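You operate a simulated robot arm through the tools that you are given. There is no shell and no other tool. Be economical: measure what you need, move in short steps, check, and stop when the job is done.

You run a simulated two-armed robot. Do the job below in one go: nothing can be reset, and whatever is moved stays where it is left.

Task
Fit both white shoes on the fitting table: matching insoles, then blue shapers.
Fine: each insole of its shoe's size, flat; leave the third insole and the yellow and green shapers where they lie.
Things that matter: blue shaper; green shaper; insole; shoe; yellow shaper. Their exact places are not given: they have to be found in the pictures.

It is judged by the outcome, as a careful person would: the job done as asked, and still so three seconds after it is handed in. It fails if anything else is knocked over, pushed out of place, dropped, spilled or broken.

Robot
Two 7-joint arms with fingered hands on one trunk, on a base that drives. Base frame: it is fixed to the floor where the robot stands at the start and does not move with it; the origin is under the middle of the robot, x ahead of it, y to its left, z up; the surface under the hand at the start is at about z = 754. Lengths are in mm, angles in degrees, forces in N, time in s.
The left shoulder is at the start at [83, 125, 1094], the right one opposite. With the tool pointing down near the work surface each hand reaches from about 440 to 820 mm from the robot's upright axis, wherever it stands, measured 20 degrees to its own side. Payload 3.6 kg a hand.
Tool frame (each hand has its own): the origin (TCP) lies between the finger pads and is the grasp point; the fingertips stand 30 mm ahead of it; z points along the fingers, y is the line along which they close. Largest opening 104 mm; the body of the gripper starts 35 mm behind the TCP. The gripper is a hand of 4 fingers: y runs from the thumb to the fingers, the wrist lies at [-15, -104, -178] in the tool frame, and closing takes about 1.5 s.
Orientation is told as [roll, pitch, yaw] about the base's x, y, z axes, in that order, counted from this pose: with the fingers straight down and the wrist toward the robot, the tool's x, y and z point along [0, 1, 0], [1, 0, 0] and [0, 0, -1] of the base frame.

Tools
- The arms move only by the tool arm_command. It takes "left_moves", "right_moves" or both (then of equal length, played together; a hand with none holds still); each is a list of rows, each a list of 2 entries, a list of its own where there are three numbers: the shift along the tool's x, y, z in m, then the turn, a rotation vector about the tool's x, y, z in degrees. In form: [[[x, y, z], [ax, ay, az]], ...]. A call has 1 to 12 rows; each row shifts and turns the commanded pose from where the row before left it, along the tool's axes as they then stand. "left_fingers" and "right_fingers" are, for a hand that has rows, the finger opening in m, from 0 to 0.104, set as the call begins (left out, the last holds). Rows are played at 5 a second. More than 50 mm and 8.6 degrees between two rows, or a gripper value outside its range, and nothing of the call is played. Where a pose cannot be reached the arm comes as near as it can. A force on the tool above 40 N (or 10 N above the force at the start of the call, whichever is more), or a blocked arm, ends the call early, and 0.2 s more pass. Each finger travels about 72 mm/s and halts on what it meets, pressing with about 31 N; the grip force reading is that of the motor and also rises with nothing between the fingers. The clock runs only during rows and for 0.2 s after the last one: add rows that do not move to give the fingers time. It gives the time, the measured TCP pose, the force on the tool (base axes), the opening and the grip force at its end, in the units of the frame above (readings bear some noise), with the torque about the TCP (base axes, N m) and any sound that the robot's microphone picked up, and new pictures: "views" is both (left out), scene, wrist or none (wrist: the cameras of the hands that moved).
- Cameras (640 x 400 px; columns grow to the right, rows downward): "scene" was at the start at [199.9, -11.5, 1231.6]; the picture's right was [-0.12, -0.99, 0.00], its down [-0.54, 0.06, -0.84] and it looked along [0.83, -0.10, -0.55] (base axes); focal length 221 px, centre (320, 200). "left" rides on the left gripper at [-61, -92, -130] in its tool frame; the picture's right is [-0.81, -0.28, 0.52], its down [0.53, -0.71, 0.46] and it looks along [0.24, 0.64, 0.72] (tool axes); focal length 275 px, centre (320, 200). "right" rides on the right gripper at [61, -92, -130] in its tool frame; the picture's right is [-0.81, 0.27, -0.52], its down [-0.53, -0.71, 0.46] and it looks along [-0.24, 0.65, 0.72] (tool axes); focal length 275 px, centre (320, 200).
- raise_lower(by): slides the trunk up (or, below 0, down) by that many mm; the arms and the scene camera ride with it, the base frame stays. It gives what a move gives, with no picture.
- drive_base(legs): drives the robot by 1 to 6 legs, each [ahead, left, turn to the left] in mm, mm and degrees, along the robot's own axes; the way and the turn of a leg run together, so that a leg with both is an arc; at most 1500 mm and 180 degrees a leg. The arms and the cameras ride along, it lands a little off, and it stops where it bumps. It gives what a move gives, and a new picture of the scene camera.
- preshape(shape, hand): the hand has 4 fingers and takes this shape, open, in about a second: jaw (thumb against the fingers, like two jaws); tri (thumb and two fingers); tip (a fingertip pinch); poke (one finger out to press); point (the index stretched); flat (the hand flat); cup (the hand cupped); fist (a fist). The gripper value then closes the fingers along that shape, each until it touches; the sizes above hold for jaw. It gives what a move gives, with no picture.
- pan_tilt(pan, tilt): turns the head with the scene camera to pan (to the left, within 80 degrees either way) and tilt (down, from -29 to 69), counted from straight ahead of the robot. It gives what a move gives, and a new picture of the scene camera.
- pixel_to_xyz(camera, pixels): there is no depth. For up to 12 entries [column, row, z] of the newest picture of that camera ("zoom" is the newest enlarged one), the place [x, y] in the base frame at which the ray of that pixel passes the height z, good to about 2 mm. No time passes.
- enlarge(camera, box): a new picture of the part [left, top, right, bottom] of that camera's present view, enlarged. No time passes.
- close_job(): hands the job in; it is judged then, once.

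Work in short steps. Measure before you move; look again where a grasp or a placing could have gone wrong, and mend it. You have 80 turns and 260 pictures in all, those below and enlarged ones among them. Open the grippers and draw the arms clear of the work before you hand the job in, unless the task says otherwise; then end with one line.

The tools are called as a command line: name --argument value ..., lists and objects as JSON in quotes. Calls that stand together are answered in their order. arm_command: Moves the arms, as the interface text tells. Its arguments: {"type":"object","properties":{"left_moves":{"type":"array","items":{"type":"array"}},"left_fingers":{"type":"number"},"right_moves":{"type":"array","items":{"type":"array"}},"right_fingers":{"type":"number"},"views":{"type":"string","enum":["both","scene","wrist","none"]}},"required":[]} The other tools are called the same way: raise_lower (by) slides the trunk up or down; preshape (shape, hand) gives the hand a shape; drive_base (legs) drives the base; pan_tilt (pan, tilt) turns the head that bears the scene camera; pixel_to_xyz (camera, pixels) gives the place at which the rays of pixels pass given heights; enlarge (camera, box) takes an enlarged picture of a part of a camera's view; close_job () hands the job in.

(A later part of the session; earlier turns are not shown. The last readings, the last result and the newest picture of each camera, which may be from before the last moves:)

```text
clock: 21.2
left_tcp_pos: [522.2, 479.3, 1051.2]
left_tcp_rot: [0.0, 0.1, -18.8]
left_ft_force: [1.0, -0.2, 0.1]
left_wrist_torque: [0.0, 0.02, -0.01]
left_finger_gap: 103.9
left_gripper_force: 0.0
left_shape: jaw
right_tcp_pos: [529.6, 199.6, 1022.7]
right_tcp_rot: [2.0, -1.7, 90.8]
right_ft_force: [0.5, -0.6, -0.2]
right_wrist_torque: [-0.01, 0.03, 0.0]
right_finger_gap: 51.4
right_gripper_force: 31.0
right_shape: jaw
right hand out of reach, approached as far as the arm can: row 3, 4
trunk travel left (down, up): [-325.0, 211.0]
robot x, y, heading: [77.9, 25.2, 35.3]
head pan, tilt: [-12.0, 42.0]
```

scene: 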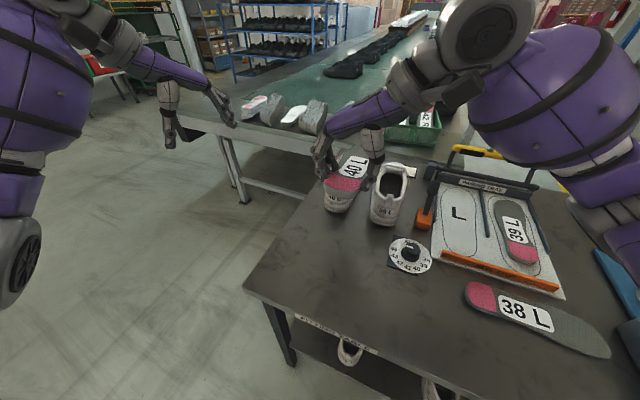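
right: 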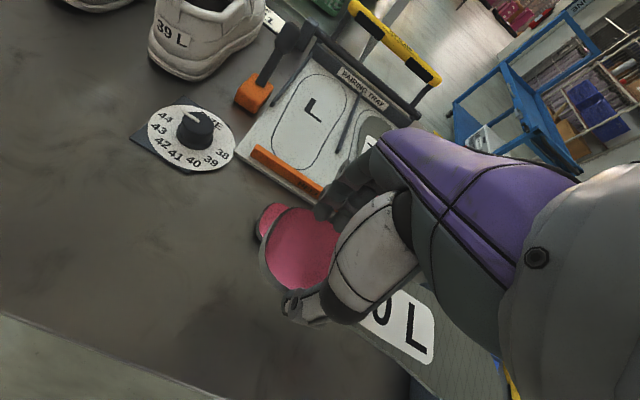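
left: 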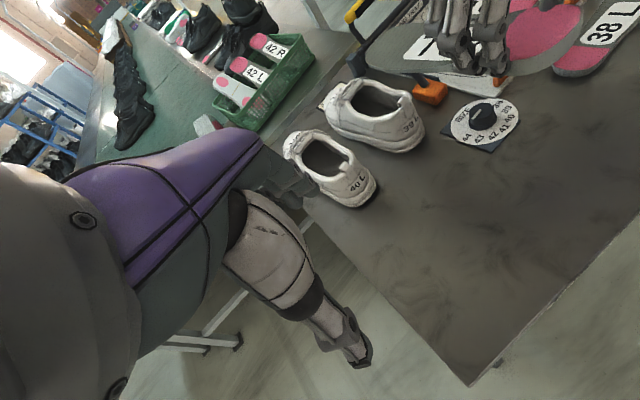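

Right yaw is at its limit (55° relative), so I turn the base a further 20° left and shift right a little to give room.

drive_base --legs '[[0, 0, 20], [-12, -64, 0]]'

arm_command --right_moves '[[[0, 0, 0], [0, 0, 7.5]], [[0, 0, 0], [0, 0, 7.5]], [[-0.03, 0, 0], [0, 0, 0]], [[-0.03, 0, 0], [0, 0, 0]], [[0, 0, 0], [0, 0, 0]]]' --views "none"

pan_tilt --pan -28 --tilt 42

```text
clock: 23.5
left_tcp_pos: [390.8, 554.7, 1052.5]
left_tcp_rot: [0.0, 0.0, 0.6]
left_ft_force: [0.0, 0.2, 0.4]
left_wrist_torque: [0.01, 0.04, 0.01]
left_finger_gap: 103.5
left_gripper_force: 0.1
left_shape: jaw
right_tcp_pos: [489.4, 293.5, 1021.9]
right_tcp_rot: [2.0, -1.7, 110.2]
right_ft_force: [0.0, 0.1, -0.2]
right_wrist_torque: [0.0, 0.06, 0.0]
right_finger_gap: 52.0
right_gripper_force: 31.3
right_shape: jaw
trunk travel left (down, up): [-325.0, 211.0]
robot x, y, heading: [125.7, -19.8, 54.7]
head pan, tilt: [-12.0, 42.0]
```

scene: 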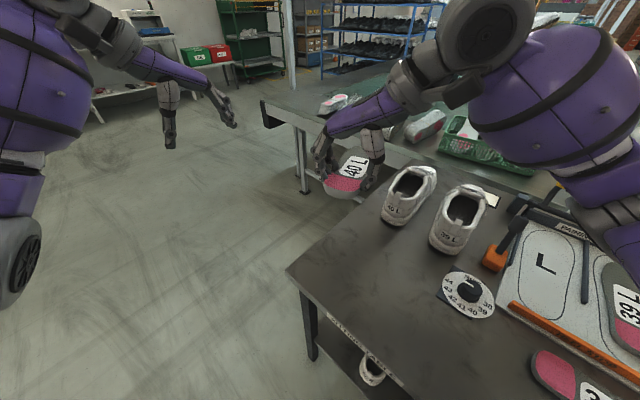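

```text
clock: 24.7
left_tcp_pos: [390.5, 555.4, 1051.3]
left_tcp_rot: [0.0, 0.0, 0.6]
left_ft_force: [0.5, 0.6, 1.0]
left_wrist_torque: [0.0, -0.01, 0.01]
left_finger_gap: 103.9
left_gripper_force: 0.0
left_shape: jaw
right_tcp_pos: [547.0, 299.7, 1018.7]
right_tcp_rot: [2.3, -1.1, 95.2]
right_ft_force: [0.4, 0.3, -0.2]
right_wrist_torque: [-0.04, 0.02, -0.06]
right_finger_gap: 51.9
right_gripper_force: 31.5
right_shape: jaw
trunk travel left (down, up): [-325.0, 211.0]
robot x, y, heading: [121.4, -18.9, 54.6]
head pan, tilt: [-12.0, 42.0]
```

```text
clock: 25.5
left_tcp_pos: [391.0, 555.3, 1051.1]
left_tcp_rot: [-0.1, 0.0, 0.6]
left_ft_force: [-0.1, 0.9, 0.6]
left_wrist_torque: [-0.02, 0.01, 0.0]
left_finger_gap: 103.7
left_gripper_force: 0.0
left_shape: jaw
right_tcp_pos: [546.1, 300.1, 1020.0]
right_tcp_rot: [2.3, -1.1, 95.1]
right_ft_force: [0.1, -0.7, -0.2]
right_wrist_torque: [0.01, 0.03, -0.01]
right_finger_gap: 51.9
right_gripper_force: 31.2
right_shape: jaw
trunk travel left (down, up): [-325.0, 211.0]
robot x, y, heading: [123.1, -20.8, 54.6]
head pan, tilt: [-28.0, 42.0]
```

scene: 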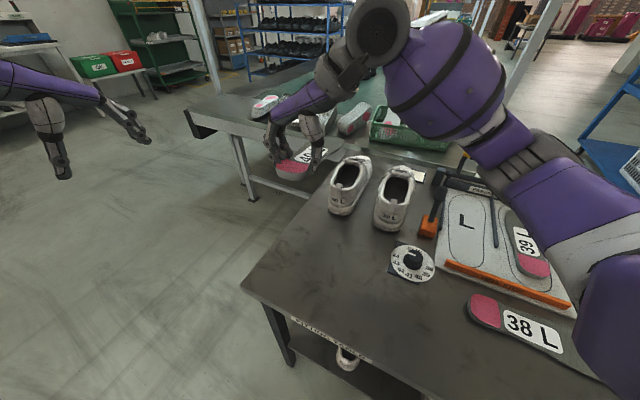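

Now both shoes are unobstructed; enlarge to measure the openings.

enlarge --camera "scene" --box '[310, 145, 430, 240]'

```text
4.21 times, centred on (370, 192) of scene
```

zoom: 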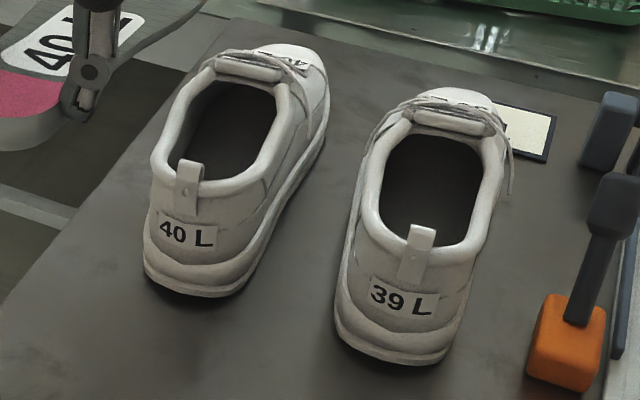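

pixel_to_xyz --camera "zoom" --pixels '[[189, 165, 872], [248, 72, 859], [175, 140, 850], [275, 120, 850], [215, 82, 850], [290, 50, 800], [195, 295, 754], [145, 278, 754], [240, 290, 754], [320, 150, 754]]'

pixel_to_xyz --camera "zoom" --pixels '[[422, 230, 872], [448, 122, 859], [372, 200, 850], [488, 200, 850], [395, 140, 850], [478, 145, 850], [455, 90, 800], [390, 360, 754], [337, 330, 754], [435, 362, 754]]'

```text
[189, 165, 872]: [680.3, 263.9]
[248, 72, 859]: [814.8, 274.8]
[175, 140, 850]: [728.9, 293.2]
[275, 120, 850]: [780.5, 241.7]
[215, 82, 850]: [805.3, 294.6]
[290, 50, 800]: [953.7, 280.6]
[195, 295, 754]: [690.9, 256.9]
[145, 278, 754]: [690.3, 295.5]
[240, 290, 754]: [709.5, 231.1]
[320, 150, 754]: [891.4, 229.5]
```

```text
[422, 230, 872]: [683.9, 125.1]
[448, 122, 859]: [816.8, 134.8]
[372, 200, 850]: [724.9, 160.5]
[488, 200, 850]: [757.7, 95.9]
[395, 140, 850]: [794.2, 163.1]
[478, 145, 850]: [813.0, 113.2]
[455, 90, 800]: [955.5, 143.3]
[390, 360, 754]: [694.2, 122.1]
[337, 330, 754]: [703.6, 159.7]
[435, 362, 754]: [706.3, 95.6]
```

Consistent: shoe 40 collar from tab (680,264) to tongue (815,275), axis ≈ +4°. I bring the insole above shoe 40 and pitch toe-down 45°.

arm_command --right_moves '[[[-0.0375, -0.0235, -0.017], [1.2, 0, 0.5]], [[-0.0375, -0.0235, -0.017], [1.1, 0, 0.5]], [[0, 0, 0], [0, 7.7, 0]], [[0, 0, 0], [0, 7.7, 0]], [[0, 0, 0], [0, 7.7, 0]], [[0, 0, 0], [0, 7.7, 0]], [[0, 0, 0], [0, 7.7, 0]], [[0, 0, 0], [0, 7.6, 0]], [[0, 0, 0], [0, 0, 0]]]' --views "scene"

enlarge --camera "scene" --box '[260, 90, 440, 240]'

```text
clock: 27.5
left_tcp_pos: [391.0, 555.9, 1051.9]
left_tcp_rot: [0.1, 0.0, 0.5]
left_ft_force: [0.3, 0.0, 0.0]
left_wrist_torque: [0.01, 0.0, 0.0]
left_finger_gap: 103.7
left_gripper_force: 0.0
left_shape: jaw
right_tcp_pos: [588.8, 277.0, 1034.8]
right_tcp_rot: [48.6, 1.2, 94.3]
right_ft_force: [1.6, 0.1, 1.1]
right_wrist_torque: [0.01, -0.27, 0.0]
right_finger_gap: 51.7
right_gripper_force: 31.3
right_shape: jaw
right hand out of reach, approached as far as the arm can: row 1, 2
trunk travel left (down, up): [-325.0, 211.0]
robot x, y, heading: [122.9, -20.4, 54.7]
head pan, tilt: [-28.0, 42.0]
```

scene: 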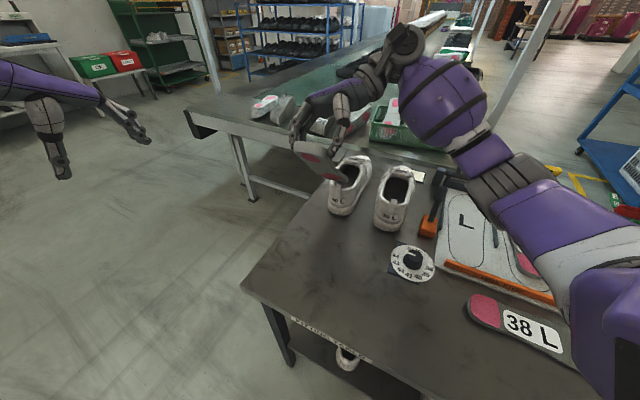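

```text
2.67 times, centred on (350, 165) of scene
```

zoom: 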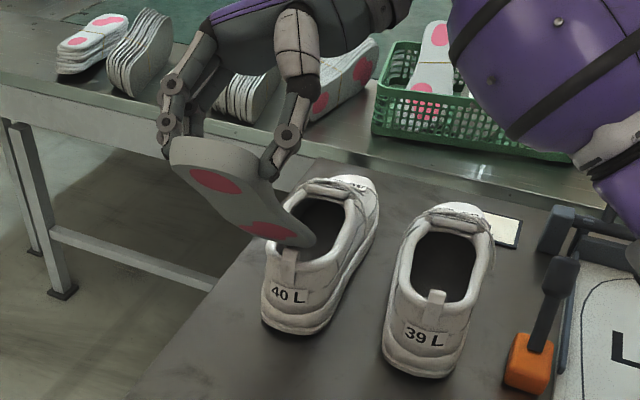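

The toe is just at the rear rim/tab of shoe 40. I back up slightly, then move forward 50 and right 15 so the toe is centred over the opening.

arm_command --right_moves '[[[0.011, -0.005, -0.01], [0, 0, 0]], [[-0.015, -0.007, -0.022], [0, 0, 0]], [[-0.018, -0.0066, -0.018], [0, -2, 0]], [[-0.005, 0, 0.005], [0, -1.6, 0]], [[0, 0, 0], [0, 0, 0]]]' --views "scene"

enlarge --camera "scene" --box '[280, 120, 410, 220]'

```text
clock: 28.7
left_tcp_pos: [390.5, 555.3, 1050.0]
left_tcp_rot: [0.0, 0.0, 0.6]
left_ft_force: [1.0, 0.1, -0.4]
left_wrist_torque: [0.02, 0.02, -0.01]
left_finger_gap: 104.2
left_gripper_force: 0.0
left_shape: jaw
right_tcp_pos: [637.1, 261.4, 1053.1]
right_tcp_rot: [46.6, 1.3, 94.2]
right_ft_force: [-1.1, 0.1, -0.5]
right_wrist_torque: [0.02, -0.02, 0.0]
right_finger_gap: 51.9
right_gripper_force: 30.7
right_shape: jaw
right hand out of reach, approached as far as the arm can: row 3, 4
trunk travel left (down, up): [-325.0, 211.0]
robot x, y, heading: [125.5, -18.8, 54.9]
head pan, tilt: [-28.0, 42.0]
```

scene: 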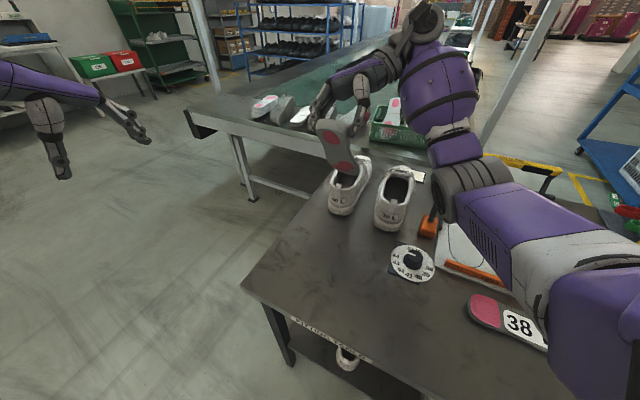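

```text
4.00 times, centred on (345, 170) of scene
```

zoom: 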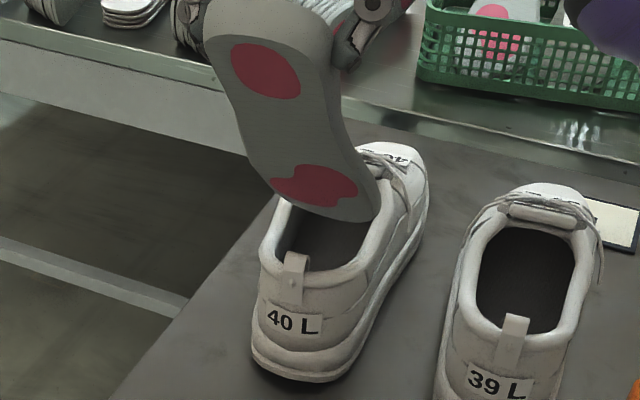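

The toe is centred above the opening (toe ≈ (768,875)). I lower it in gently, 60 mm down and 18 forward.

arm_command --right_moves '[[[-0.014, 0, 0.007], [0, 0, 0]], [[-0.014, 0, 0.007], [0, 0, 0]], [[-0.014, 0, 0.007], [0, 0, 0]], [[-0.014, 0, 0.007], [0, 0, 0]], [[0, 0, 0], [0, 0, 0]]]' --views "scene"

enlarge --camera "scene" --box '[280, 120, 410, 220]'

```text
clock: 29.9
left_tcp_pos: [390.5, 555.2, 1052.0]
left_tcp_rot: [-0.1, 0.0, 0.6]
left_ft_force: [0.8, 0.4, 0.2]
left_wrist_torque: [0.03, 0.0, -0.05]
left_finger_gap: 103.9
left_gripper_force: 0.0
left_shape: jaw
right_tcp_pos: [637.1, 261.2, 1055.6]
right_tcp_rot: [46.6, 1.3, 94.2]
right_ft_force: [-0.4, 0.8, -0.1]
right_wrist_torque: [-0.01, 0.0, 0.03]
right_finger_gap: 51.8
right_gripper_force: 31.5
right_shape: jaw
right hand out of reach, approached as far as the arm can: row 1, 2, 3, 4
trunk travel left (down, up): [-325.0, 211.0]
robot x, y, heading: [122.8, -23.0, 54.8]
head pan, tilt: [-28.0, 42.0]
```

scene: 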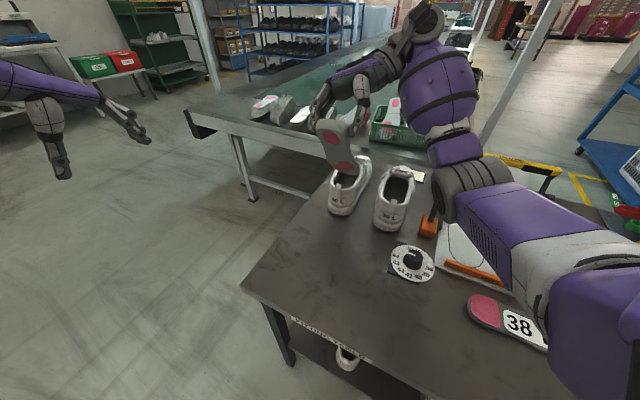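

```text
4.00 times, centred on (345, 170) of scene
```

zoom: 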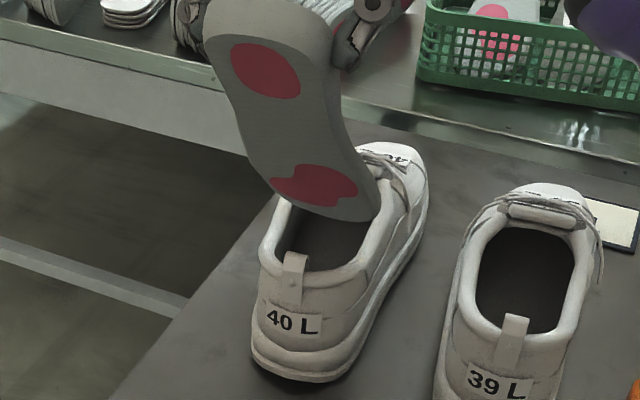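

The arm is at a joint limit at 46° pitch. Geometry shows 28° suffices, so I reduce pitch to 28° and then approach along the hand axis.

arm_command --right_moves '[[[0, 0, 0], [0, -6, 0]], [[0, 0, 0], [0, -6, 0]], [[0, 0, 0], [0, -6.6, 0]], [[-0.001, 0, 0.03], [0, 0, 0]], [[0, 0, 0.025], [0, 0, 0]], [[0, 0, 0.02], [0, 0, 0]], [[0, 0, 0], [0, 0, 0]]]' --views "scene"

enlarge --camera "scene" --box '[280, 120, 410, 220]'

```text
clock: 31.5
left_tcp_pos: [391.1, 554.7, 1052.5]
left_tcp_rot: [-0.1, 0.0, 0.7]
left_ft_force: [-0.2, -0.4, -0.2]
left_wrist_torque: [0.01, 0.0, -0.02]
left_finger_gap: 103.8
left_gripper_force: 0.0
left_shape: jaw
right_tcp_pos: [585.4, 216.4, 964.3]
right_tcp_rot: [34.8, 2.4, 93.3]
right_ft_force: [-0.1, 0.1, 1.5]
right_wrist_torque: [-0.07, -0.27, -0.09]
right_finger_gap: 51.9
right_gripper_force: 31.0
right_shape: jaw
right hand out of reach, approached as far as the arm can: row 1, 2, 3
trunk travel left (down, up): [-325.0, 211.0]
robot x, y, heading: [122.6, -17.9, 54.4]
head pan, tilt: [-28.0, 42.0]
```

scene: 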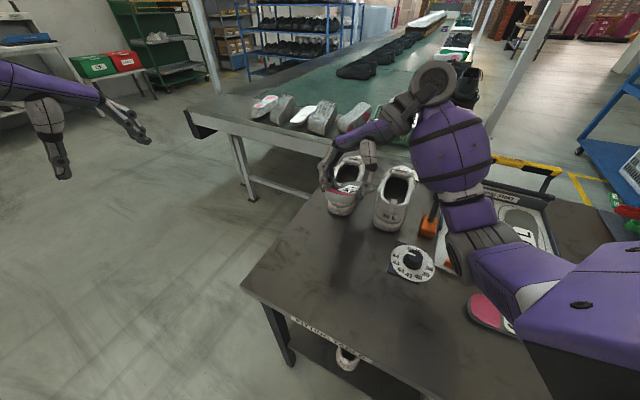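

```text
4.00 times, centred on (345, 170) of scene
```

zoom: 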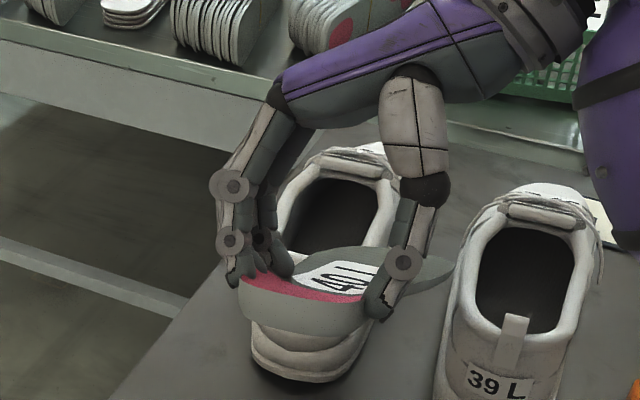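

The arm approached an unreachable pose sideways; the toe now lies right of the shoe. I lift by raising the trunk 100 mm (which also gives the arm more room below the shoulder).

raise_lower --by 100

arm_command --right_moves '[[[0, 0.02, 0], [0, -3, 0]], [[0, 0.025, 0], [0, -3, 0]], [[0, 0, 0], [0, 0, 0]]]' --views "scene"

enlarge --camera "scene" --box '[260, 120, 420, 250]'

```text
clock: 32.8
left_tcp_pos: [390.6, 556.0, 1151.9]
left_tcp_rot: [-0.1, 0.0, 0.6]
left_ft_force: [-0.2, 0.2, 0.3]
left_wrist_torque: [0.02, -0.01, -0.06]
left_finger_gap: 103.8
left_gripper_force: 0.1
left_shape: jaw
right_tcp_pos: [582.1, 213.9, 1107.4]
right_tcp_rot: [30.9, -2.8, 93.2]
right_ft_force: [0.1, -1.0, -0.4]
right_wrist_torque: [-0.02, 0.01, -0.04]
right_finger_gap: 52.1
right_gripper_force: 31.1
right_shape: jaw
trunk travel left (down, up): [-425.0, 111.0]
robot x, y, heading: [124.2, -23.3, 54.6]
head pan, tilt: [-28.0, 42.0]
```

```text
clock: 33.6
left_tcp_pos: [392.0, 554.9, 1151.8]
left_tcp_rot: [0.0, 0.0, 0.6]
left_ft_force: [-0.8, 0.8, 0.1]
left_wrist_torque: [0.0, 0.0, 0.01]
left_finger_gap: 103.8
left_gripper_force: 0.2
left_shape: jaw
right_tcp_pos: [579.6, 237.9, 1102.9]
right_tcp_rot: [28.3, -2.5, 92.5]
right_ft_force: [-0.4, 0.1, 0.1]
right_wrist_torque: [0.02, 0.04, 0.02]
right_finger_gap: 51.8
right_gripper_force: 30.5
right_shape: jaw
right hand out of reach, approached as far as the arm can: row 1, 2
trunk travel left (down, up): [-425.0, 111.0]
robot x, y, heading: [123.3, -18.9, 54.8]
head pan, tilt: [-28.0, 42.0]
```

scene: 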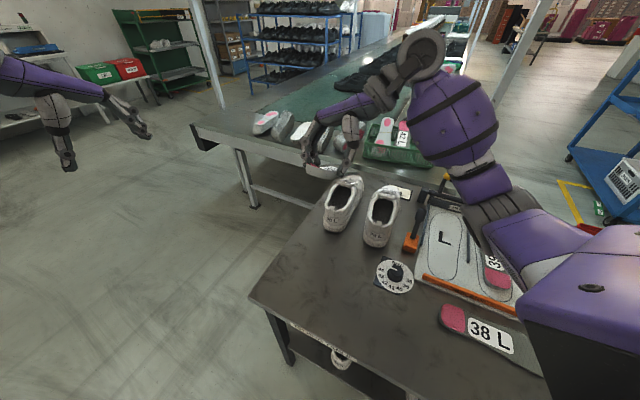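

```text
3.08 times, centred on (340, 185) of scene
```

zoom: 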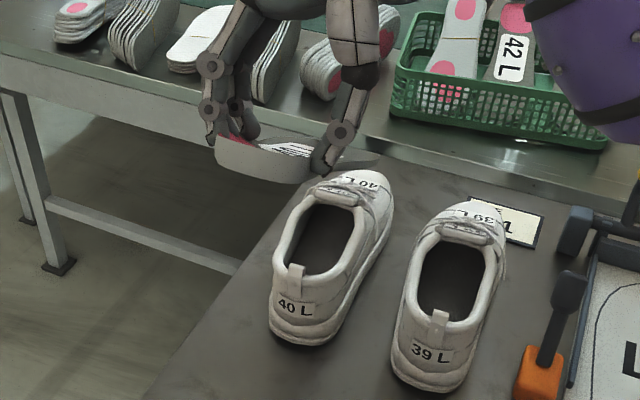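

The tilt needed suits a heading nearer 80°. Shoes still stand as before. I turn the base 25° more left and shift right a bit, then restore the hand's yaw.

drive_base --legs '[[0, 0, 25], [-13, -40, 0]]'

arm_command --right_moves '[[[0, 0, 0], [-3.8, 0, 7]], [[0, 0, 0], [-3.8, 0, 7]], [[0, 0, 0], [-3.7, 0, 7]], [[0, 0, 0], [0, 0, 0]]]' --views "none"

pan_tilt --pan -52 --tilt 44

```text
clock: 35.9
left_tcp_pos: [159.4, 595.8, 1152.6]
left_tcp_rot: [-0.1, 0.0, 25.5]
left_ft_force: [0.5, -1.2, 0.0]
left_wrist_torque: [0.01, 0.01, -0.01]
left_finger_gap: 103.7
left_gripper_force: 0.1
left_shape: jaw
right_tcp_pos: [461.9, 385.0, 1102.2]
right_tcp_rot: [28.3, -2.5, 117.4]
right_ft_force: [-0.6, 0.3, -0.6]
right_wrist_torque: [0.01, 0.01, 0.0]
right_finger_gap: 51.8
right_gripper_force: 30.5
right_shape: jaw
trunk travel left (down, up): [-425.0, 111.0]
robot x, y, heading: [158.4, -38.8, 79.4]
head pan, tilt: [-28.0, 42.0]
```

scene: 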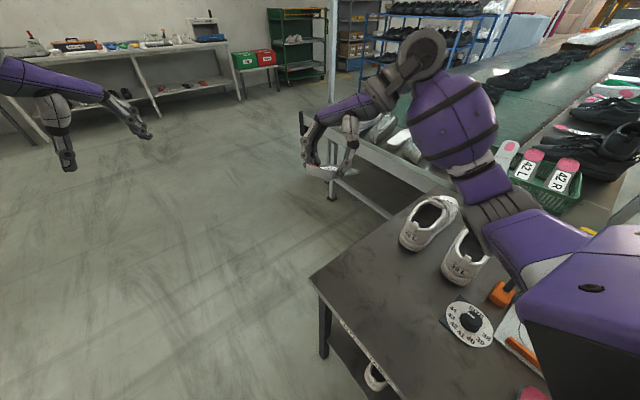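

```text
clock: 36.9
left_tcp_pos: [159.6, 595.0, 1151.8]
left_tcp_rot: [0.1, -0.1, 25.5]
left_ft_force: [-0.2, -0.1, 0.9]
left_wrist_torque: [-0.01, -0.01, 0.02]
left_finger_gap: 103.9
left_gripper_force: 0.1
left_shape: jaw
right_tcp_pos: [461.9, 386.4, 1103.3]
right_tcp_rot: [29.2, -2.3, 93.6]
right_ft_force: [-0.5, -0.6, -0.2]
right_wrist_torque: [0.04, 0.0, -0.01]
right_finger_gap: 52.3
right_gripper_force: 31.2
right_shape: jaw
trunk travel left (down, up): [-425.0, 111.0]
robot x, y, heading: [161.4, -39.0, 79.5]
head pan, tilt: [-28.0, 42.0]
```

```text
clock: 37.8
left_tcp_pos: [160.1, 594.3, 1151.9]
left_tcp_rot: [0.0, 0.0, 25.5]
left_ft_force: [0.5, 0.2, -0.2]
left_wrist_torque: [0.0, 0.01, 0.0]
left_finger_gap: 104.0
left_gripper_force: 0.1
left_shape: jaw
right_tcp_pos: [460.9, 385.7, 1102.4]
right_tcp_rot: [29.2, -2.3, 93.6]
right_ft_force: [0.6, 0.1, -0.9]
right_wrist_torque: [-0.01, 0.03, 0.01]
right_finger_gap: 52.0
right_gripper_force: 31.4
right_shape: jaw
trunk travel left (down, up): [-425.0, 111.0]
robot x, y, heading: [160.8, -41.5, 79.8]
head pan, tilt: [-52.0, 44.0]
```

scene: 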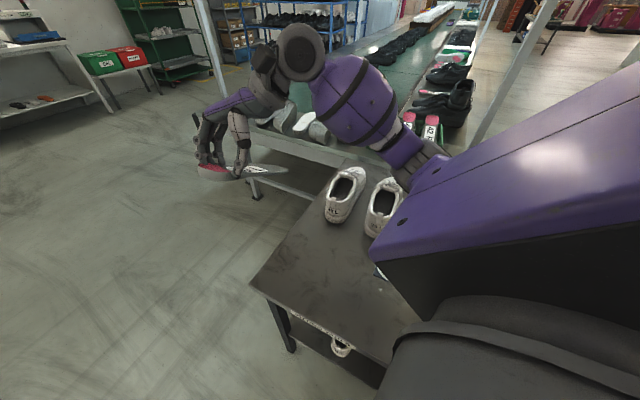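

Now it's reachable. I translate over to shoe 40 (still high), then check.

arm_command --right_moves '[[[-0.0222, -0.0272, -0.0123], [1, 0, 0]], [[-0.0222, -0.0272, -0.0123], [1, 0, 0]], [[-0.0222, -0.0272, -0.0123], [0, 0, 0]], [[-0.0222, -0.0272, -0.0123], [0, 0, 0]], [[-0.0222, -0.0272, -0.0123], [0, 0, 0]], [[0, 0, 0], [0, 0, 0]]]' --views "both"

enlarge --camera "scene" --box '[260, 80, 420, 230]'

```text
clock: 39.2
left_tcp_pos: [160.4, 593.8, 1151.5]
left_tcp_rot: [-0.1, -0.1, 25.5]
left_ft_force: [-0.7, 0.2, 0.1]
left_wrist_torque: [-0.02, 0.06, -0.02]
left_finger_gap: 104.0
left_gripper_force: 0.0
left_shape: jaw
right_tcp_pos: [599.0, 258.9, 1098.3]
right_tcp_rot: [29.3, -0.6, 94.6]
right_ft_force: [0.8, 0.6, 1.0]
right_wrist_torque: [-0.02, 0.03, 0.0]
right_finger_gap: 51.9
right_gripper_force: 30.7
right_shape: jaw
trunk travel left (down, up): [-425.0, 111.0]
robot x, y, heading: [157.1, -44.8, 79.2]
head pan, tilt: [-52.0, 44.0]
```

scene: 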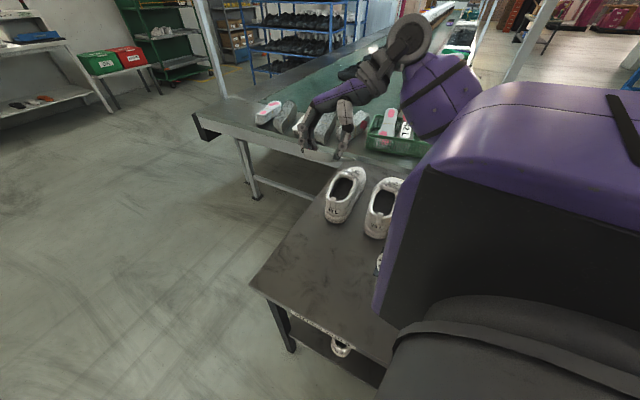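
right: 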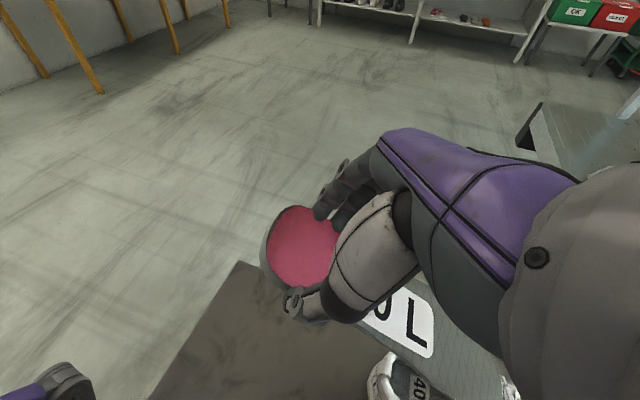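

```text
2.67 times, centred on (340, 155) of scene
```

zoom: 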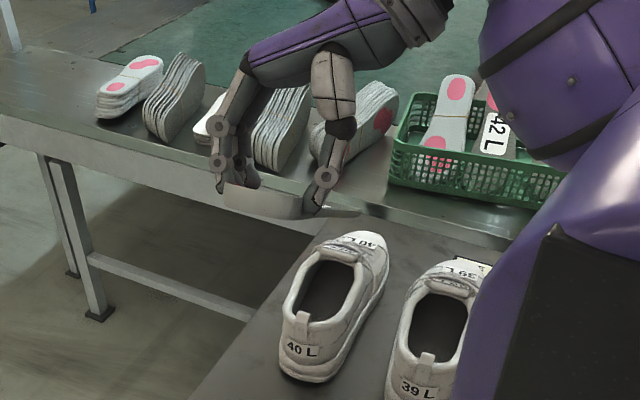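

Position exactly reached and insole unshifted in the grip. I verify shoe 40's location from this view before lowering.

pixel_to_xyz --camera "zoom" --pixels '[[299, 313, 872], [338, 252, 859], [350, 232, 800], [289, 300, 850], [360, 285, 850], [312, 262, 850], [320, 380, 754]]'

arm_command --right_moves '[[[-0.02, 0, 0.035], [0, 0, 0]], [[-0.02, 0, 0.035], [0, 0, 0]], [[-0.015, 0, 0.027], [0, 0, 0]], [[0, 0, 0], [0, 0, 0]]]' --views "scene"

enlarge --camera "scene" --box '[280, 120, 400, 230]'

```text
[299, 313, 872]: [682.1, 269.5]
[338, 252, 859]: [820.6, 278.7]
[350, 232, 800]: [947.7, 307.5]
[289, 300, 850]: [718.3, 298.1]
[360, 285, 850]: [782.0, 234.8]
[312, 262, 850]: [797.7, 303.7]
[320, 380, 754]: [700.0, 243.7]
```

```text
clock: 40.2
left_tcp_pos: [158.2, 596.4, 1152.0]
left_tcp_rot: [0.0, 0.0, 25.5]
left_ft_force: [0.7, -0.1, 0.1]
left_wrist_torque: [0.02, 0.02, -0.02]
left_finger_gap: 103.7
left_gripper_force: 0.0
left_shape: jaw
right_tcp_pos: [576.1, 257.9, 1041.2]
right_tcp_rot: [29.2, -0.6, 94.6]
right_ft_force: [0.4, -0.6, 0.0]
right_wrist_torque: [-0.02, 0.02, -0.01]
right_finger_gap: 52.0
right_gripper_force: 31.4
right_shape: jaw
right hand out of reach, approached as far as the arm can: row 1, 2, 3
trunk travel left (down, up): [-425.0, 111.0]
robot x, y, heading: [158.9, -44.0, 79.5]
head pan, tilt: [-52.0, 44.0]
```

scene: 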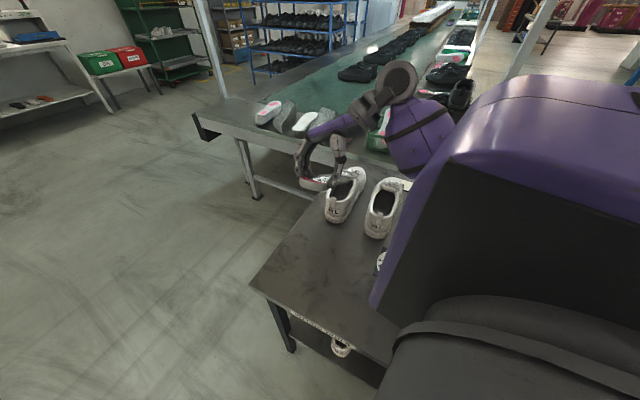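

```text
3.64 times, centred on (340, 175) of scene
```

zoom: 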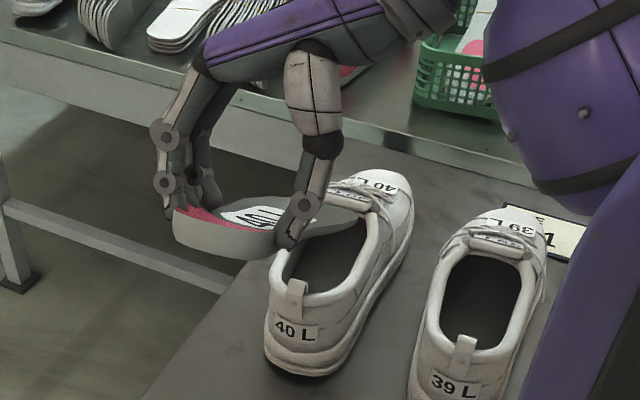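

Downward reach is limited in the arm itself, so I'll use the trunk for height: first recover x, then lower the trunk.

arm_command --right_moves '[[[-0.006, 0, -0.015], [0, 0, 0]], [[-0.006, 0, -0.015], [0, 0, 0]], [[0, 0, 0], [0, 0, 0]]]' --views "none"

raise_lower --by -60

enlarge --camera "scene" --box '[280, 120, 400, 230]'

```text
clock: 41.0
left_tcp_pos: [159.4, 593.8, 1152.3]
left_tcp_rot: [-0.1, 0.0, 25.4]
left_ft_force: [-0.5, 0.4, 0.0]
left_wrist_torque: [0.01, -0.01, -0.03]
left_finger_gap: 103.7
left_gripper_force: 0.1
left_shape: jaw
right_tcp_pos: [594.2, 263.0, 1064.7]
right_tcp_rot: [29.3, -0.5, 94.7]
right_ft_force: [0.8, 0.4, -1.2]
right_wrist_torque: [-0.01, 0.02, 0.03]
right_finger_gap: 51.6
right_gripper_force: 31.2
right_shape: jaw
right hand out of reach, approached as far as the arm can: row 2
trunk travel left (down, up): [-425.0, 111.0]
robot x, y, heading: [162.9, -41.3, 79.4]
head pan, tilt: [-52.0, 44.0]
```

```text
clock: 42.0
left_tcp_pos: [159.6, 595.6, 1091.5]
left_tcp_rot: [-0.1, 0.0, 25.6]
left_ft_force: [-0.4, 1.1, -0.7]
left_wrist_torque: [0.01, -0.02, -0.01]
left_finger_gap: 103.7
left_gripper_force: 0.0
left_shape: jaw
right_tcp_pos: [592.0, 264.6, 1004.4]
right_tcp_rot: [29.4, -0.6, 94.6]
right_ft_force: [-0.8, 0.0, -0.6]
right_wrist_torque: [0.01, 0.02, -0.03]
right_finger_gap: 51.7
right_gripper_force: 31.0
right_shape: jaw
trunk travel left (down, up): [-365.0, 171.0]
robot x, y, heading: [155.0, -37.4, 79.6]
head pan, tilt: [-52.0, 44.0]
```

```text
3.64 times, centred on (340, 175) of scene
```

zoom: 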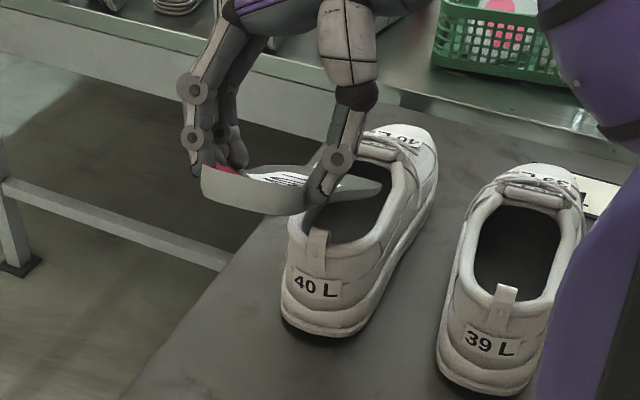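

The toe is above the opening (~(770,873)). I lower 33 more with the trunk, then try a small slide along the insole.

raise_lower --by -33

arm_command --right_moves '[[[-0.01, -0.002, 0], [0, 0, 0]], [[-0.01, -0.002, 0], [0, 0, 0]], [[0, 0, 0], [0, 0, 0]]]' --views "none"

enlarge --camera "scene" --box '[280, 120, 400, 230]'

```text
clock: 42.8
left_tcp_pos: [159.5, 594.7, 1059.4]
left_tcp_rot: [0.0, -0.1, 25.4]
left_ft_force: [0.0, -0.3, 0.2]
left_wrist_torque: [0.03, -0.03, 0.0]
left_finger_gap: 103.9
left_gripper_force: 0.1
left_shape: jaw
right_tcp_pos: [593.1, 264.4, 971.3]
right_tcp_rot: [29.2, -0.6, 94.4]
right_ft_force: [0.3, -0.4, -1.0]
right_wrist_torque: [0.03, -0.03, -0.01]
right_finger_gap: 51.6
right_gripper_force: 31.2
right_shape: jaw
trunk travel left (down, up): [-332.0, 204.0]
robot x, y, heading: [160.7, -44.5, 79.2]
head pan, tilt: [-52.0, 44.0]
```

```text
clock: 43.6
left_tcp_pos: [159.5, 594.4, 1059.0]
left_tcp_rot: [0.0, 0.0, 25.4]
left_ft_force: [-0.3, 0.0, 0.4]
left_wrist_torque: [-0.01, 0.0, 0.01]
left_finger_gap: 103.7
left_gripper_force: 0.0
left_shape: jaw
right_tcp_pos: [598.4, 263.9, 972.4]
right_tcp_rot: [29.3, -0.6, 94.6]
right_ft_force: [-0.9, -0.1, -0.7]
right_wrist_torque: [0.01, -0.03, -0.05]
right_finger_gap: 51.6
right_gripper_force: 31.4
right_shape: jaw
right hand out of reach, approached as far as the arm can: row 1, 2
trunk travel left (down, up): [-332.0, 204.0]
robot x, y, heading: [164.4, -38.1, 79.3]
head pan, tilt: [-52.0, 44.0]
```

```text
3.64 times, centred on (340, 175) of scene
```

zoom: 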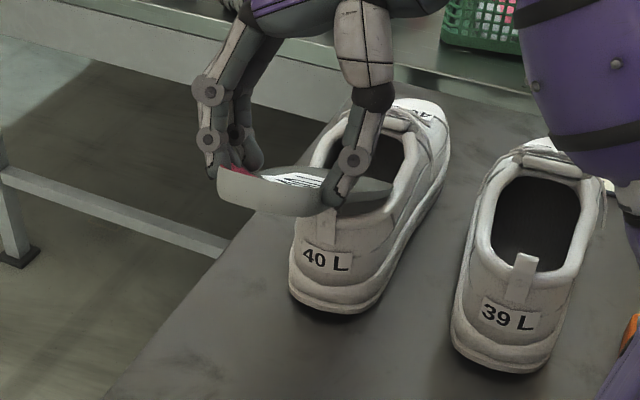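

No contact; arm is at its limit forward, so I continue the slide with alternating base shifts (+x) and trunk lowering along the 29° line.

drive_base --legs '[[6, -24, 0]]'

raise_lower --by -15

enlarge --camera "scene" --box '[270, 120, 400, 230]'

```text
clock: 44.5
left_tcp_pos: [184.3, 597.2, 1058.6]
left_tcp_rot: [0.0, -0.1, 25.5]
left_ft_force: [0.2, -0.3, -0.5]
left_wrist_torque: [0.03, 0.05, 0.03]
left_finger_gap: 103.8
left_gripper_force: 0.0
left_shape: jaw
right_tcp_pos: [622.4, 264.4, 970.7]
right_tcp_rot: [29.4, -0.5, 94.6]
right_ft_force: [0.6, 0.2, -1.3]
right_wrist_torque: [0.01, 0.05, 0.0]
right_finger_gap: 51.9
right_gripper_force: 31.1
right_shape: jaw
trunk travel left (down, up): [-332.0, 204.0]
robot x, y, heading: [179.9, -40.6, 79.6]
head pan, tilt: [-52.0, 44.0]
```

scene: 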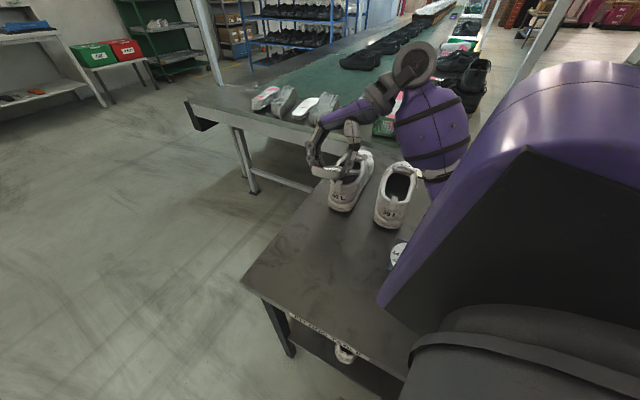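

```text
clock: 45.1
left_tcp_pos: [183.9, 597.3, 1043.5]
left_tcp_rot: [0.0, -0.2, 25.5]
left_ft_force: [-0.3, -0.1, 1.2]
left_wrist_torque: [-0.02, 0.01, 0.02]
left_finger_gap: 103.8
left_gripper_force: 0.0
left_shape: jaw
right_tcp_pos: [622.3, 264.0, 956.5]
right_tcp_rot: [29.4, -0.5, 94.5]
right_ft_force: [0.3, -0.3, 0.7]
right_wrist_torque: [0.0, -0.1, -0.04]
right_finger_gap: 51.9
right_gripper_force: 30.7
right_shape: jaw
trunk travel left (down, up): [-317.0, 219.0]
robot x, y, heading: [183.1, -39.0, 79.8]
head pan, tilt: [-52.0, 44.0]
```

```text
3.64 times, centred on (335, 175) of scene
```

zoom: 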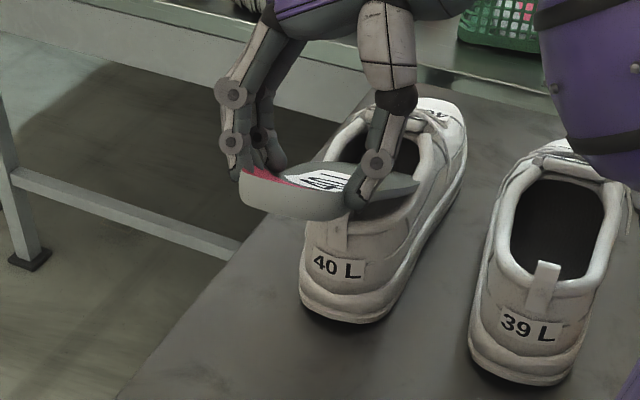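

Torque −0.1 hints at light contact; I check the right wrist view.

enlarge --camera "right" --box '[220, 160, 640, 400]'

enlarge --camera "scene" --box '[310, 130, 380, 190]'

```text
1.52 times, centred on (430, 280) of right
```

zoom: 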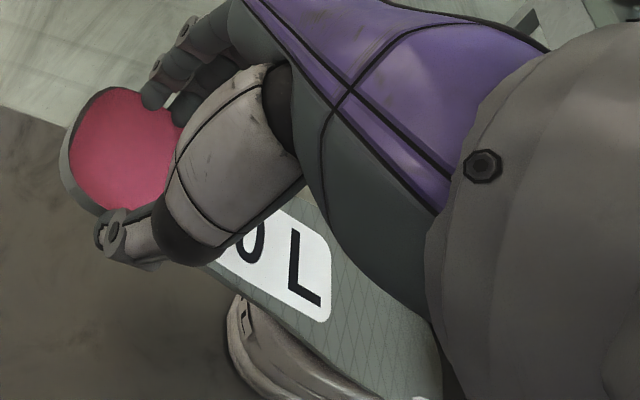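

```text
6.67 times, centred on (345, 160) of scene
```

zoom: 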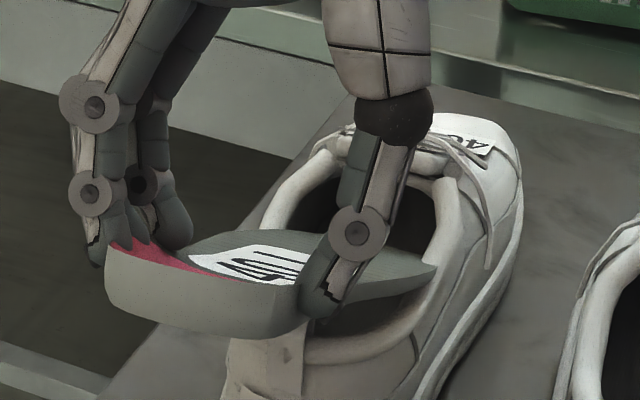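

The insole's toe curves to the right and sits over the right rim. I raise 15, shift 14 mm to +y with the base, and lower again.

raise_lower --by 15

drive_base --legs '[[14, 3, 0]]'

raise_lower --by -22

enlarge --camera "scene" --box '[310, 120, 390, 190]'

```text
clock: 45.7
left_tcp_pos: [184.0, 596.8, 1059.0]
left_tcp_rot: [0.1, 0.0, 25.4]
left_ft_force: [0.7, 0.5, -0.3]
left_wrist_torque: [0.01, 0.0, 0.03]
left_finger_gap: 103.8
left_gripper_force: 0.0
left_shape: jaw
right_tcp_pos: [621.9, 264.9, 971.1]
right_tcp_rot: [29.4, -0.4, 94.4]
right_ft_force: [0.9, 0.5, 0.2]
right_wrist_torque: [-0.01, 0.0, -0.01]
right_finger_gap: 51.7
right_gripper_force: 30.9
right_shape: jaw
trunk travel left (down, up): [-332.0, 204.0]
robot x, y, heading: [182.2, -39.3, 79.7]
head pan, tilt: [-52.0, 44.0]
```

```text
clock: 46.5
left_tcp_pos: [183.6, 610.6, 1058.9]
left_tcp_rot: [-0.1, 0.0, 25.5]
left_ft_force: [-0.4, 0.2, -0.1]
left_wrist_torque: [0.0, 0.01, 0.03]
left_finger_gap: 103.7
left_gripper_force: 0.1
left_shape: jaw
right_tcp_pos: [622.0, 277.2, 971.5]
right_tcp_rot: [29.4, -0.3, 94.5]
right_ft_force: [-0.6, 0.1, 0.8]
right_wrist_torque: [-0.07, -0.04, -0.06]
right_finger_gap: 51.9
right_gripper_force: 31.2
right_shape: jaw
trunk travel left (down, up): [-332.0, 204.0]
robot x, y, heading: [182.2, -25.9, 79.5]
head pan, tilt: [-52.0, 44.0]
```

scene: 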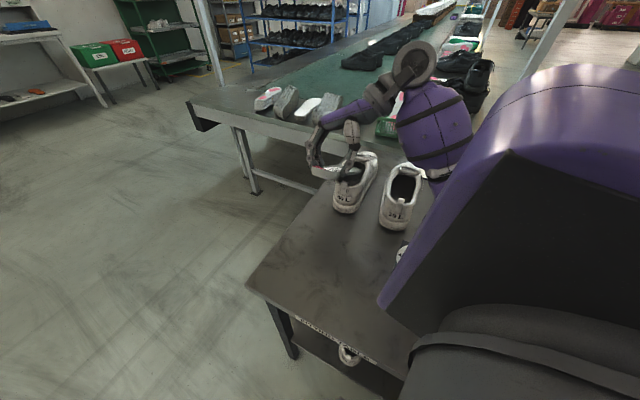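

```text
clock: 47.2
left_tcp_pos: [183.4, 610.0, 1037.7]
left_tcp_rot: [0.1, 0.1, 25.4]
left_ft_force: [0.4, 0.1, -0.3]
left_wrist_torque: [0.02, -0.03, 0.01]
left_finger_gap: 103.9
left_gripper_force: 0.0
left_shape: jaw
right_tcp_pos: [621.8, 277.7, 949.8]
right_tcp_rot: [29.4, -0.5, 94.5]
right_ft_force: [0.0, -0.4, 0.9]
right_wrist_torque: [-0.03, -0.2, -0.06]
right_finger_gap: 51.9
right_gripper_force: 30.4
right_shape: jaw
trunk travel left (down, up): [-310.0, 226.0]
robot x, y, heading: [180.9, -24.3, 79.4]
head pan, tilt: [-52.0, 44.0]
```

```text
5.71 times, centred on (350, 155) of scene
```

zoom: 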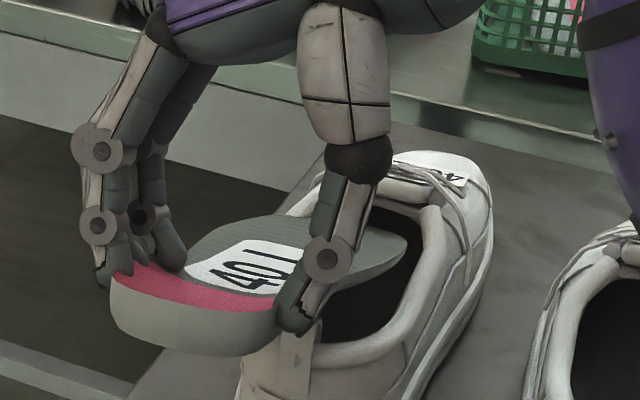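

Torque −0.2: light rim contact. I press down 12 mm more to see whether the insole yields into the opening.

raise_lower --by -12

enlarge --camera "scene" --box '[310, 120, 390, 190]'

```text
clock: 47.8
left_tcp_pos: [182.7, 610.8, 1025.3]
left_tcp_rot: [-0.1, 0.0, 25.5]
left_ft_force: [-0.3, 0.0, 0.0]
left_wrist_torque: [-0.01, -0.03, -0.01]
left_finger_gap: 103.8
left_gripper_force: 0.0
left_shape: jaw
right_tcp_pos: [622.7, 277.3, 937.5]
right_tcp_rot: [29.4, -0.5, 94.4]
right_ft_force: [-0.1, -0.9, 2.9]
right_wrist_torque: [0.06, -0.45, -0.01]
right_finger_gap: 52.2
right_gripper_force: 31.1
right_shape: jaw
trunk travel left (down, up): [-298.0, 238.0]
robot x, y, heading: [184.5, -22.0, 79.4]
head pan, tilt: [-52.0, 44.0]
```

```text
5.71 times, centred on (350, 155) of scene
```

zoom: 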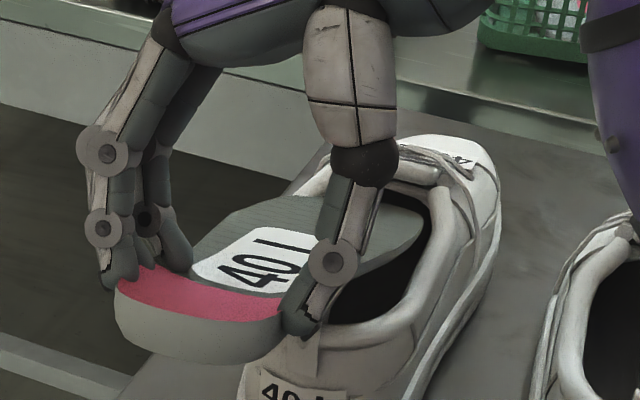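

The insole flexes (2.9 N), but the forefoot is wider than the opening. I'll lift, roll the insole ~28° about its long axis (right edge down) so it passes, then roll back inside.

raise_lower --by 45

arm_command --right_moves '[[[0, -0.004, 0], [-7, 0, 0]], [[0, -0.004, 0], [-7, 0, 0]], [[0, -0.005, 0], [-7, 0, 0]], [[0, -0.004, 0], [-7, 0, 0]], [[0, 0, 0], [0, 0, 0]]]' --views "scene"

enlarge --camera "scene" --box '[310, 120, 390, 190]'

```text
clock: 48.6
left_tcp_pos: [182.6, 611.2, 1069.5]
left_tcp_rot: [0.0, 0.0, 25.6]
left_ft_force: [0.1, -0.2, 0.5]
left_wrist_torque: [-0.01, 0.03, -0.01]
left_finger_gap: 103.7
left_gripper_force: 0.1
left_shape: jaw
right_tcp_pos: [620.8, 278.5, 982.1]
right_tcp_rot: [29.5, -0.4, 94.5]
right_ft_force: [-0.4, 0.9, 0.2]
right_wrist_torque: [0.01, 0.0, -0.03]
right_finger_gap: 51.8
right_gripper_force: 31.2
right_shape: jaw
trunk travel left (down, up): [-343.0, 193.0]
robot x, y, heading: [185.5, -23.5, 79.6]
head pan, tilt: [-52.0, 44.0]
```

```text
clock: 49.9
left_tcp_pos: [183.4, 610.3, 1070.7]
left_tcp_rot: [0.0, 0.0, 25.5]
left_ft_force: [0.5, -0.4, -0.4]
left_wrist_torque: [-0.03, -0.04, 0.01]
left_finger_gap: 103.9
left_gripper_force: 0.0
left_shape: jaw
right_tcp_pos: [592.6, 266.5, 1004.4]
right_tcp_rot: [32.7, -24.6, 79.8]
right_ft_force: [-0.2, -0.3, -0.5]
right_wrist_torque: [0.03, 0.03, -0.04]
right_finger_gap: 51.9
right_gripper_force: 31.3
right_shape: jaw
right hand out of reach, approached as far as the arm can: row 1, 2, 3, 4
trunk travel left (down, up): [-343.0, 193.0]
robot x, y, heading: [188.5, -28.5, 79.4]
head pan, tilt: [-52.0, 44.0]
```

scene: 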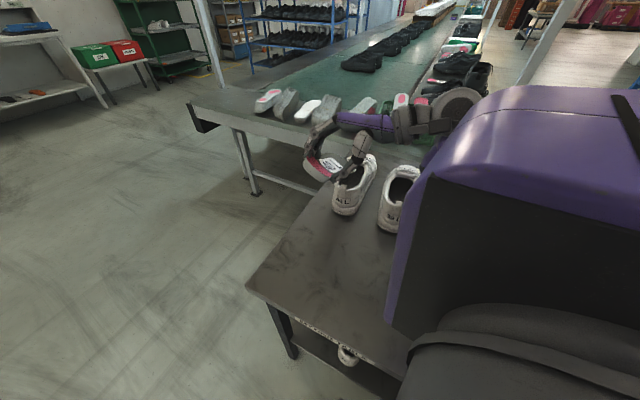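

```text
5.71 times, centred on (350, 155) of scene
```

zoom: 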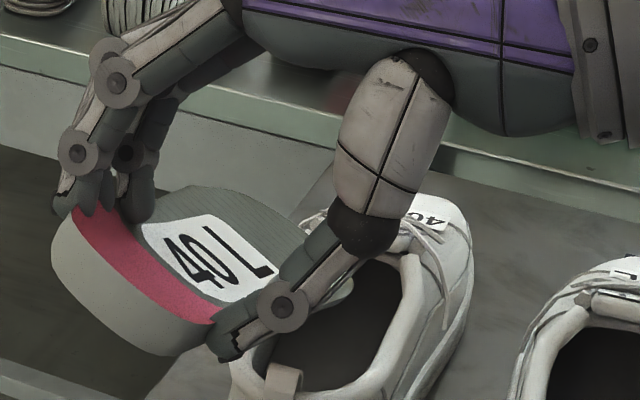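

Roll of ~25° achieved, pitch still 29°, heading 5°. Computed toe ≈(768,281,870); I shift the base (+22 x, −9 y) and lower 32.

drive_base --legs '[[-5, -23, 0]]'

raise_lower --by -32

enlarge --camera "scene" --box '[300, 115, 390, 195]'

```text
clock: 50.8
left_tcp_pos: [206.3, 602.3, 1070.6]
left_tcp_rot: [0.0, 0.0, 25.5]
left_ft_force: [0.2, 0.0, 0.2]
left_wrist_torque: [-0.04, 0.03, -0.01]
left_finger_gap: 103.9
left_gripper_force: 0.1
left_shape: jaw
right_tcp_pos: [614.6, 258.0, 1003.1]
right_tcp_rot: [32.7, -24.6, 79.8]
right_ft_force: [0.0, 0.3, 0.1]
right_wrist_torque: [0.01, 0.03, 0.01]
right_finger_gap: 51.9
right_gripper_force: 31.2
right_shape: jaw
trunk travel left (down, up): [-343.0, 193.0]
robot x, y, heading: [203.3, -37.0, 79.3]
head pan, tilt: [-52.0, 44.0]
```

scene: 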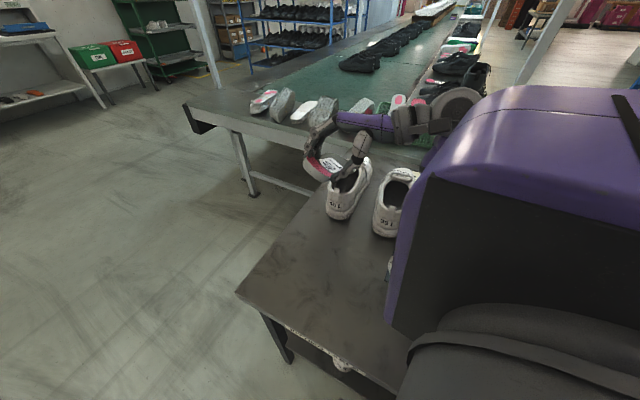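

```text
clock: 51.5
left_tcp_pos: [205.7, 601.2, 1039.0]
left_tcp_rot: [0.1, 0.0, 25.4]
left_ft_force: [0.6, 0.4, 0.9]
left_wrist_torque: [0.0, 0.0, 0.01]
left_finger_gap: 103.6
left_gripper_force: 0.0
left_shape: jaw
right_tcp_pos: [613.6, 258.9, 971.7]
right_tcp_rot: [32.8, -24.4, 79.8]
right_ft_force: [-0.1, -0.9, -0.1]
right_wrist_torque: [-0.02, 0.0, 0.01]
right_finger_gap: 51.8
right_gripper_force: 31.0
right_shape: jaw
trunk travel left (down, up): [-311.0, 225.0]
robot x, y, heading: [207.2, -35.6, 79.3]
head pan, tilt: [-52.0, 44.0]
```

```text
5.00 times, centred on (345, 155) of scene
```

zoom: 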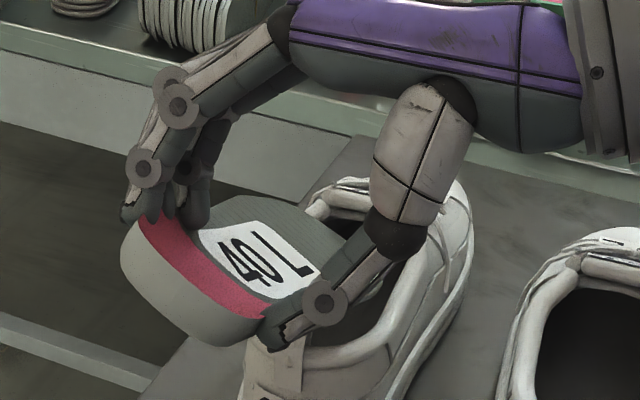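

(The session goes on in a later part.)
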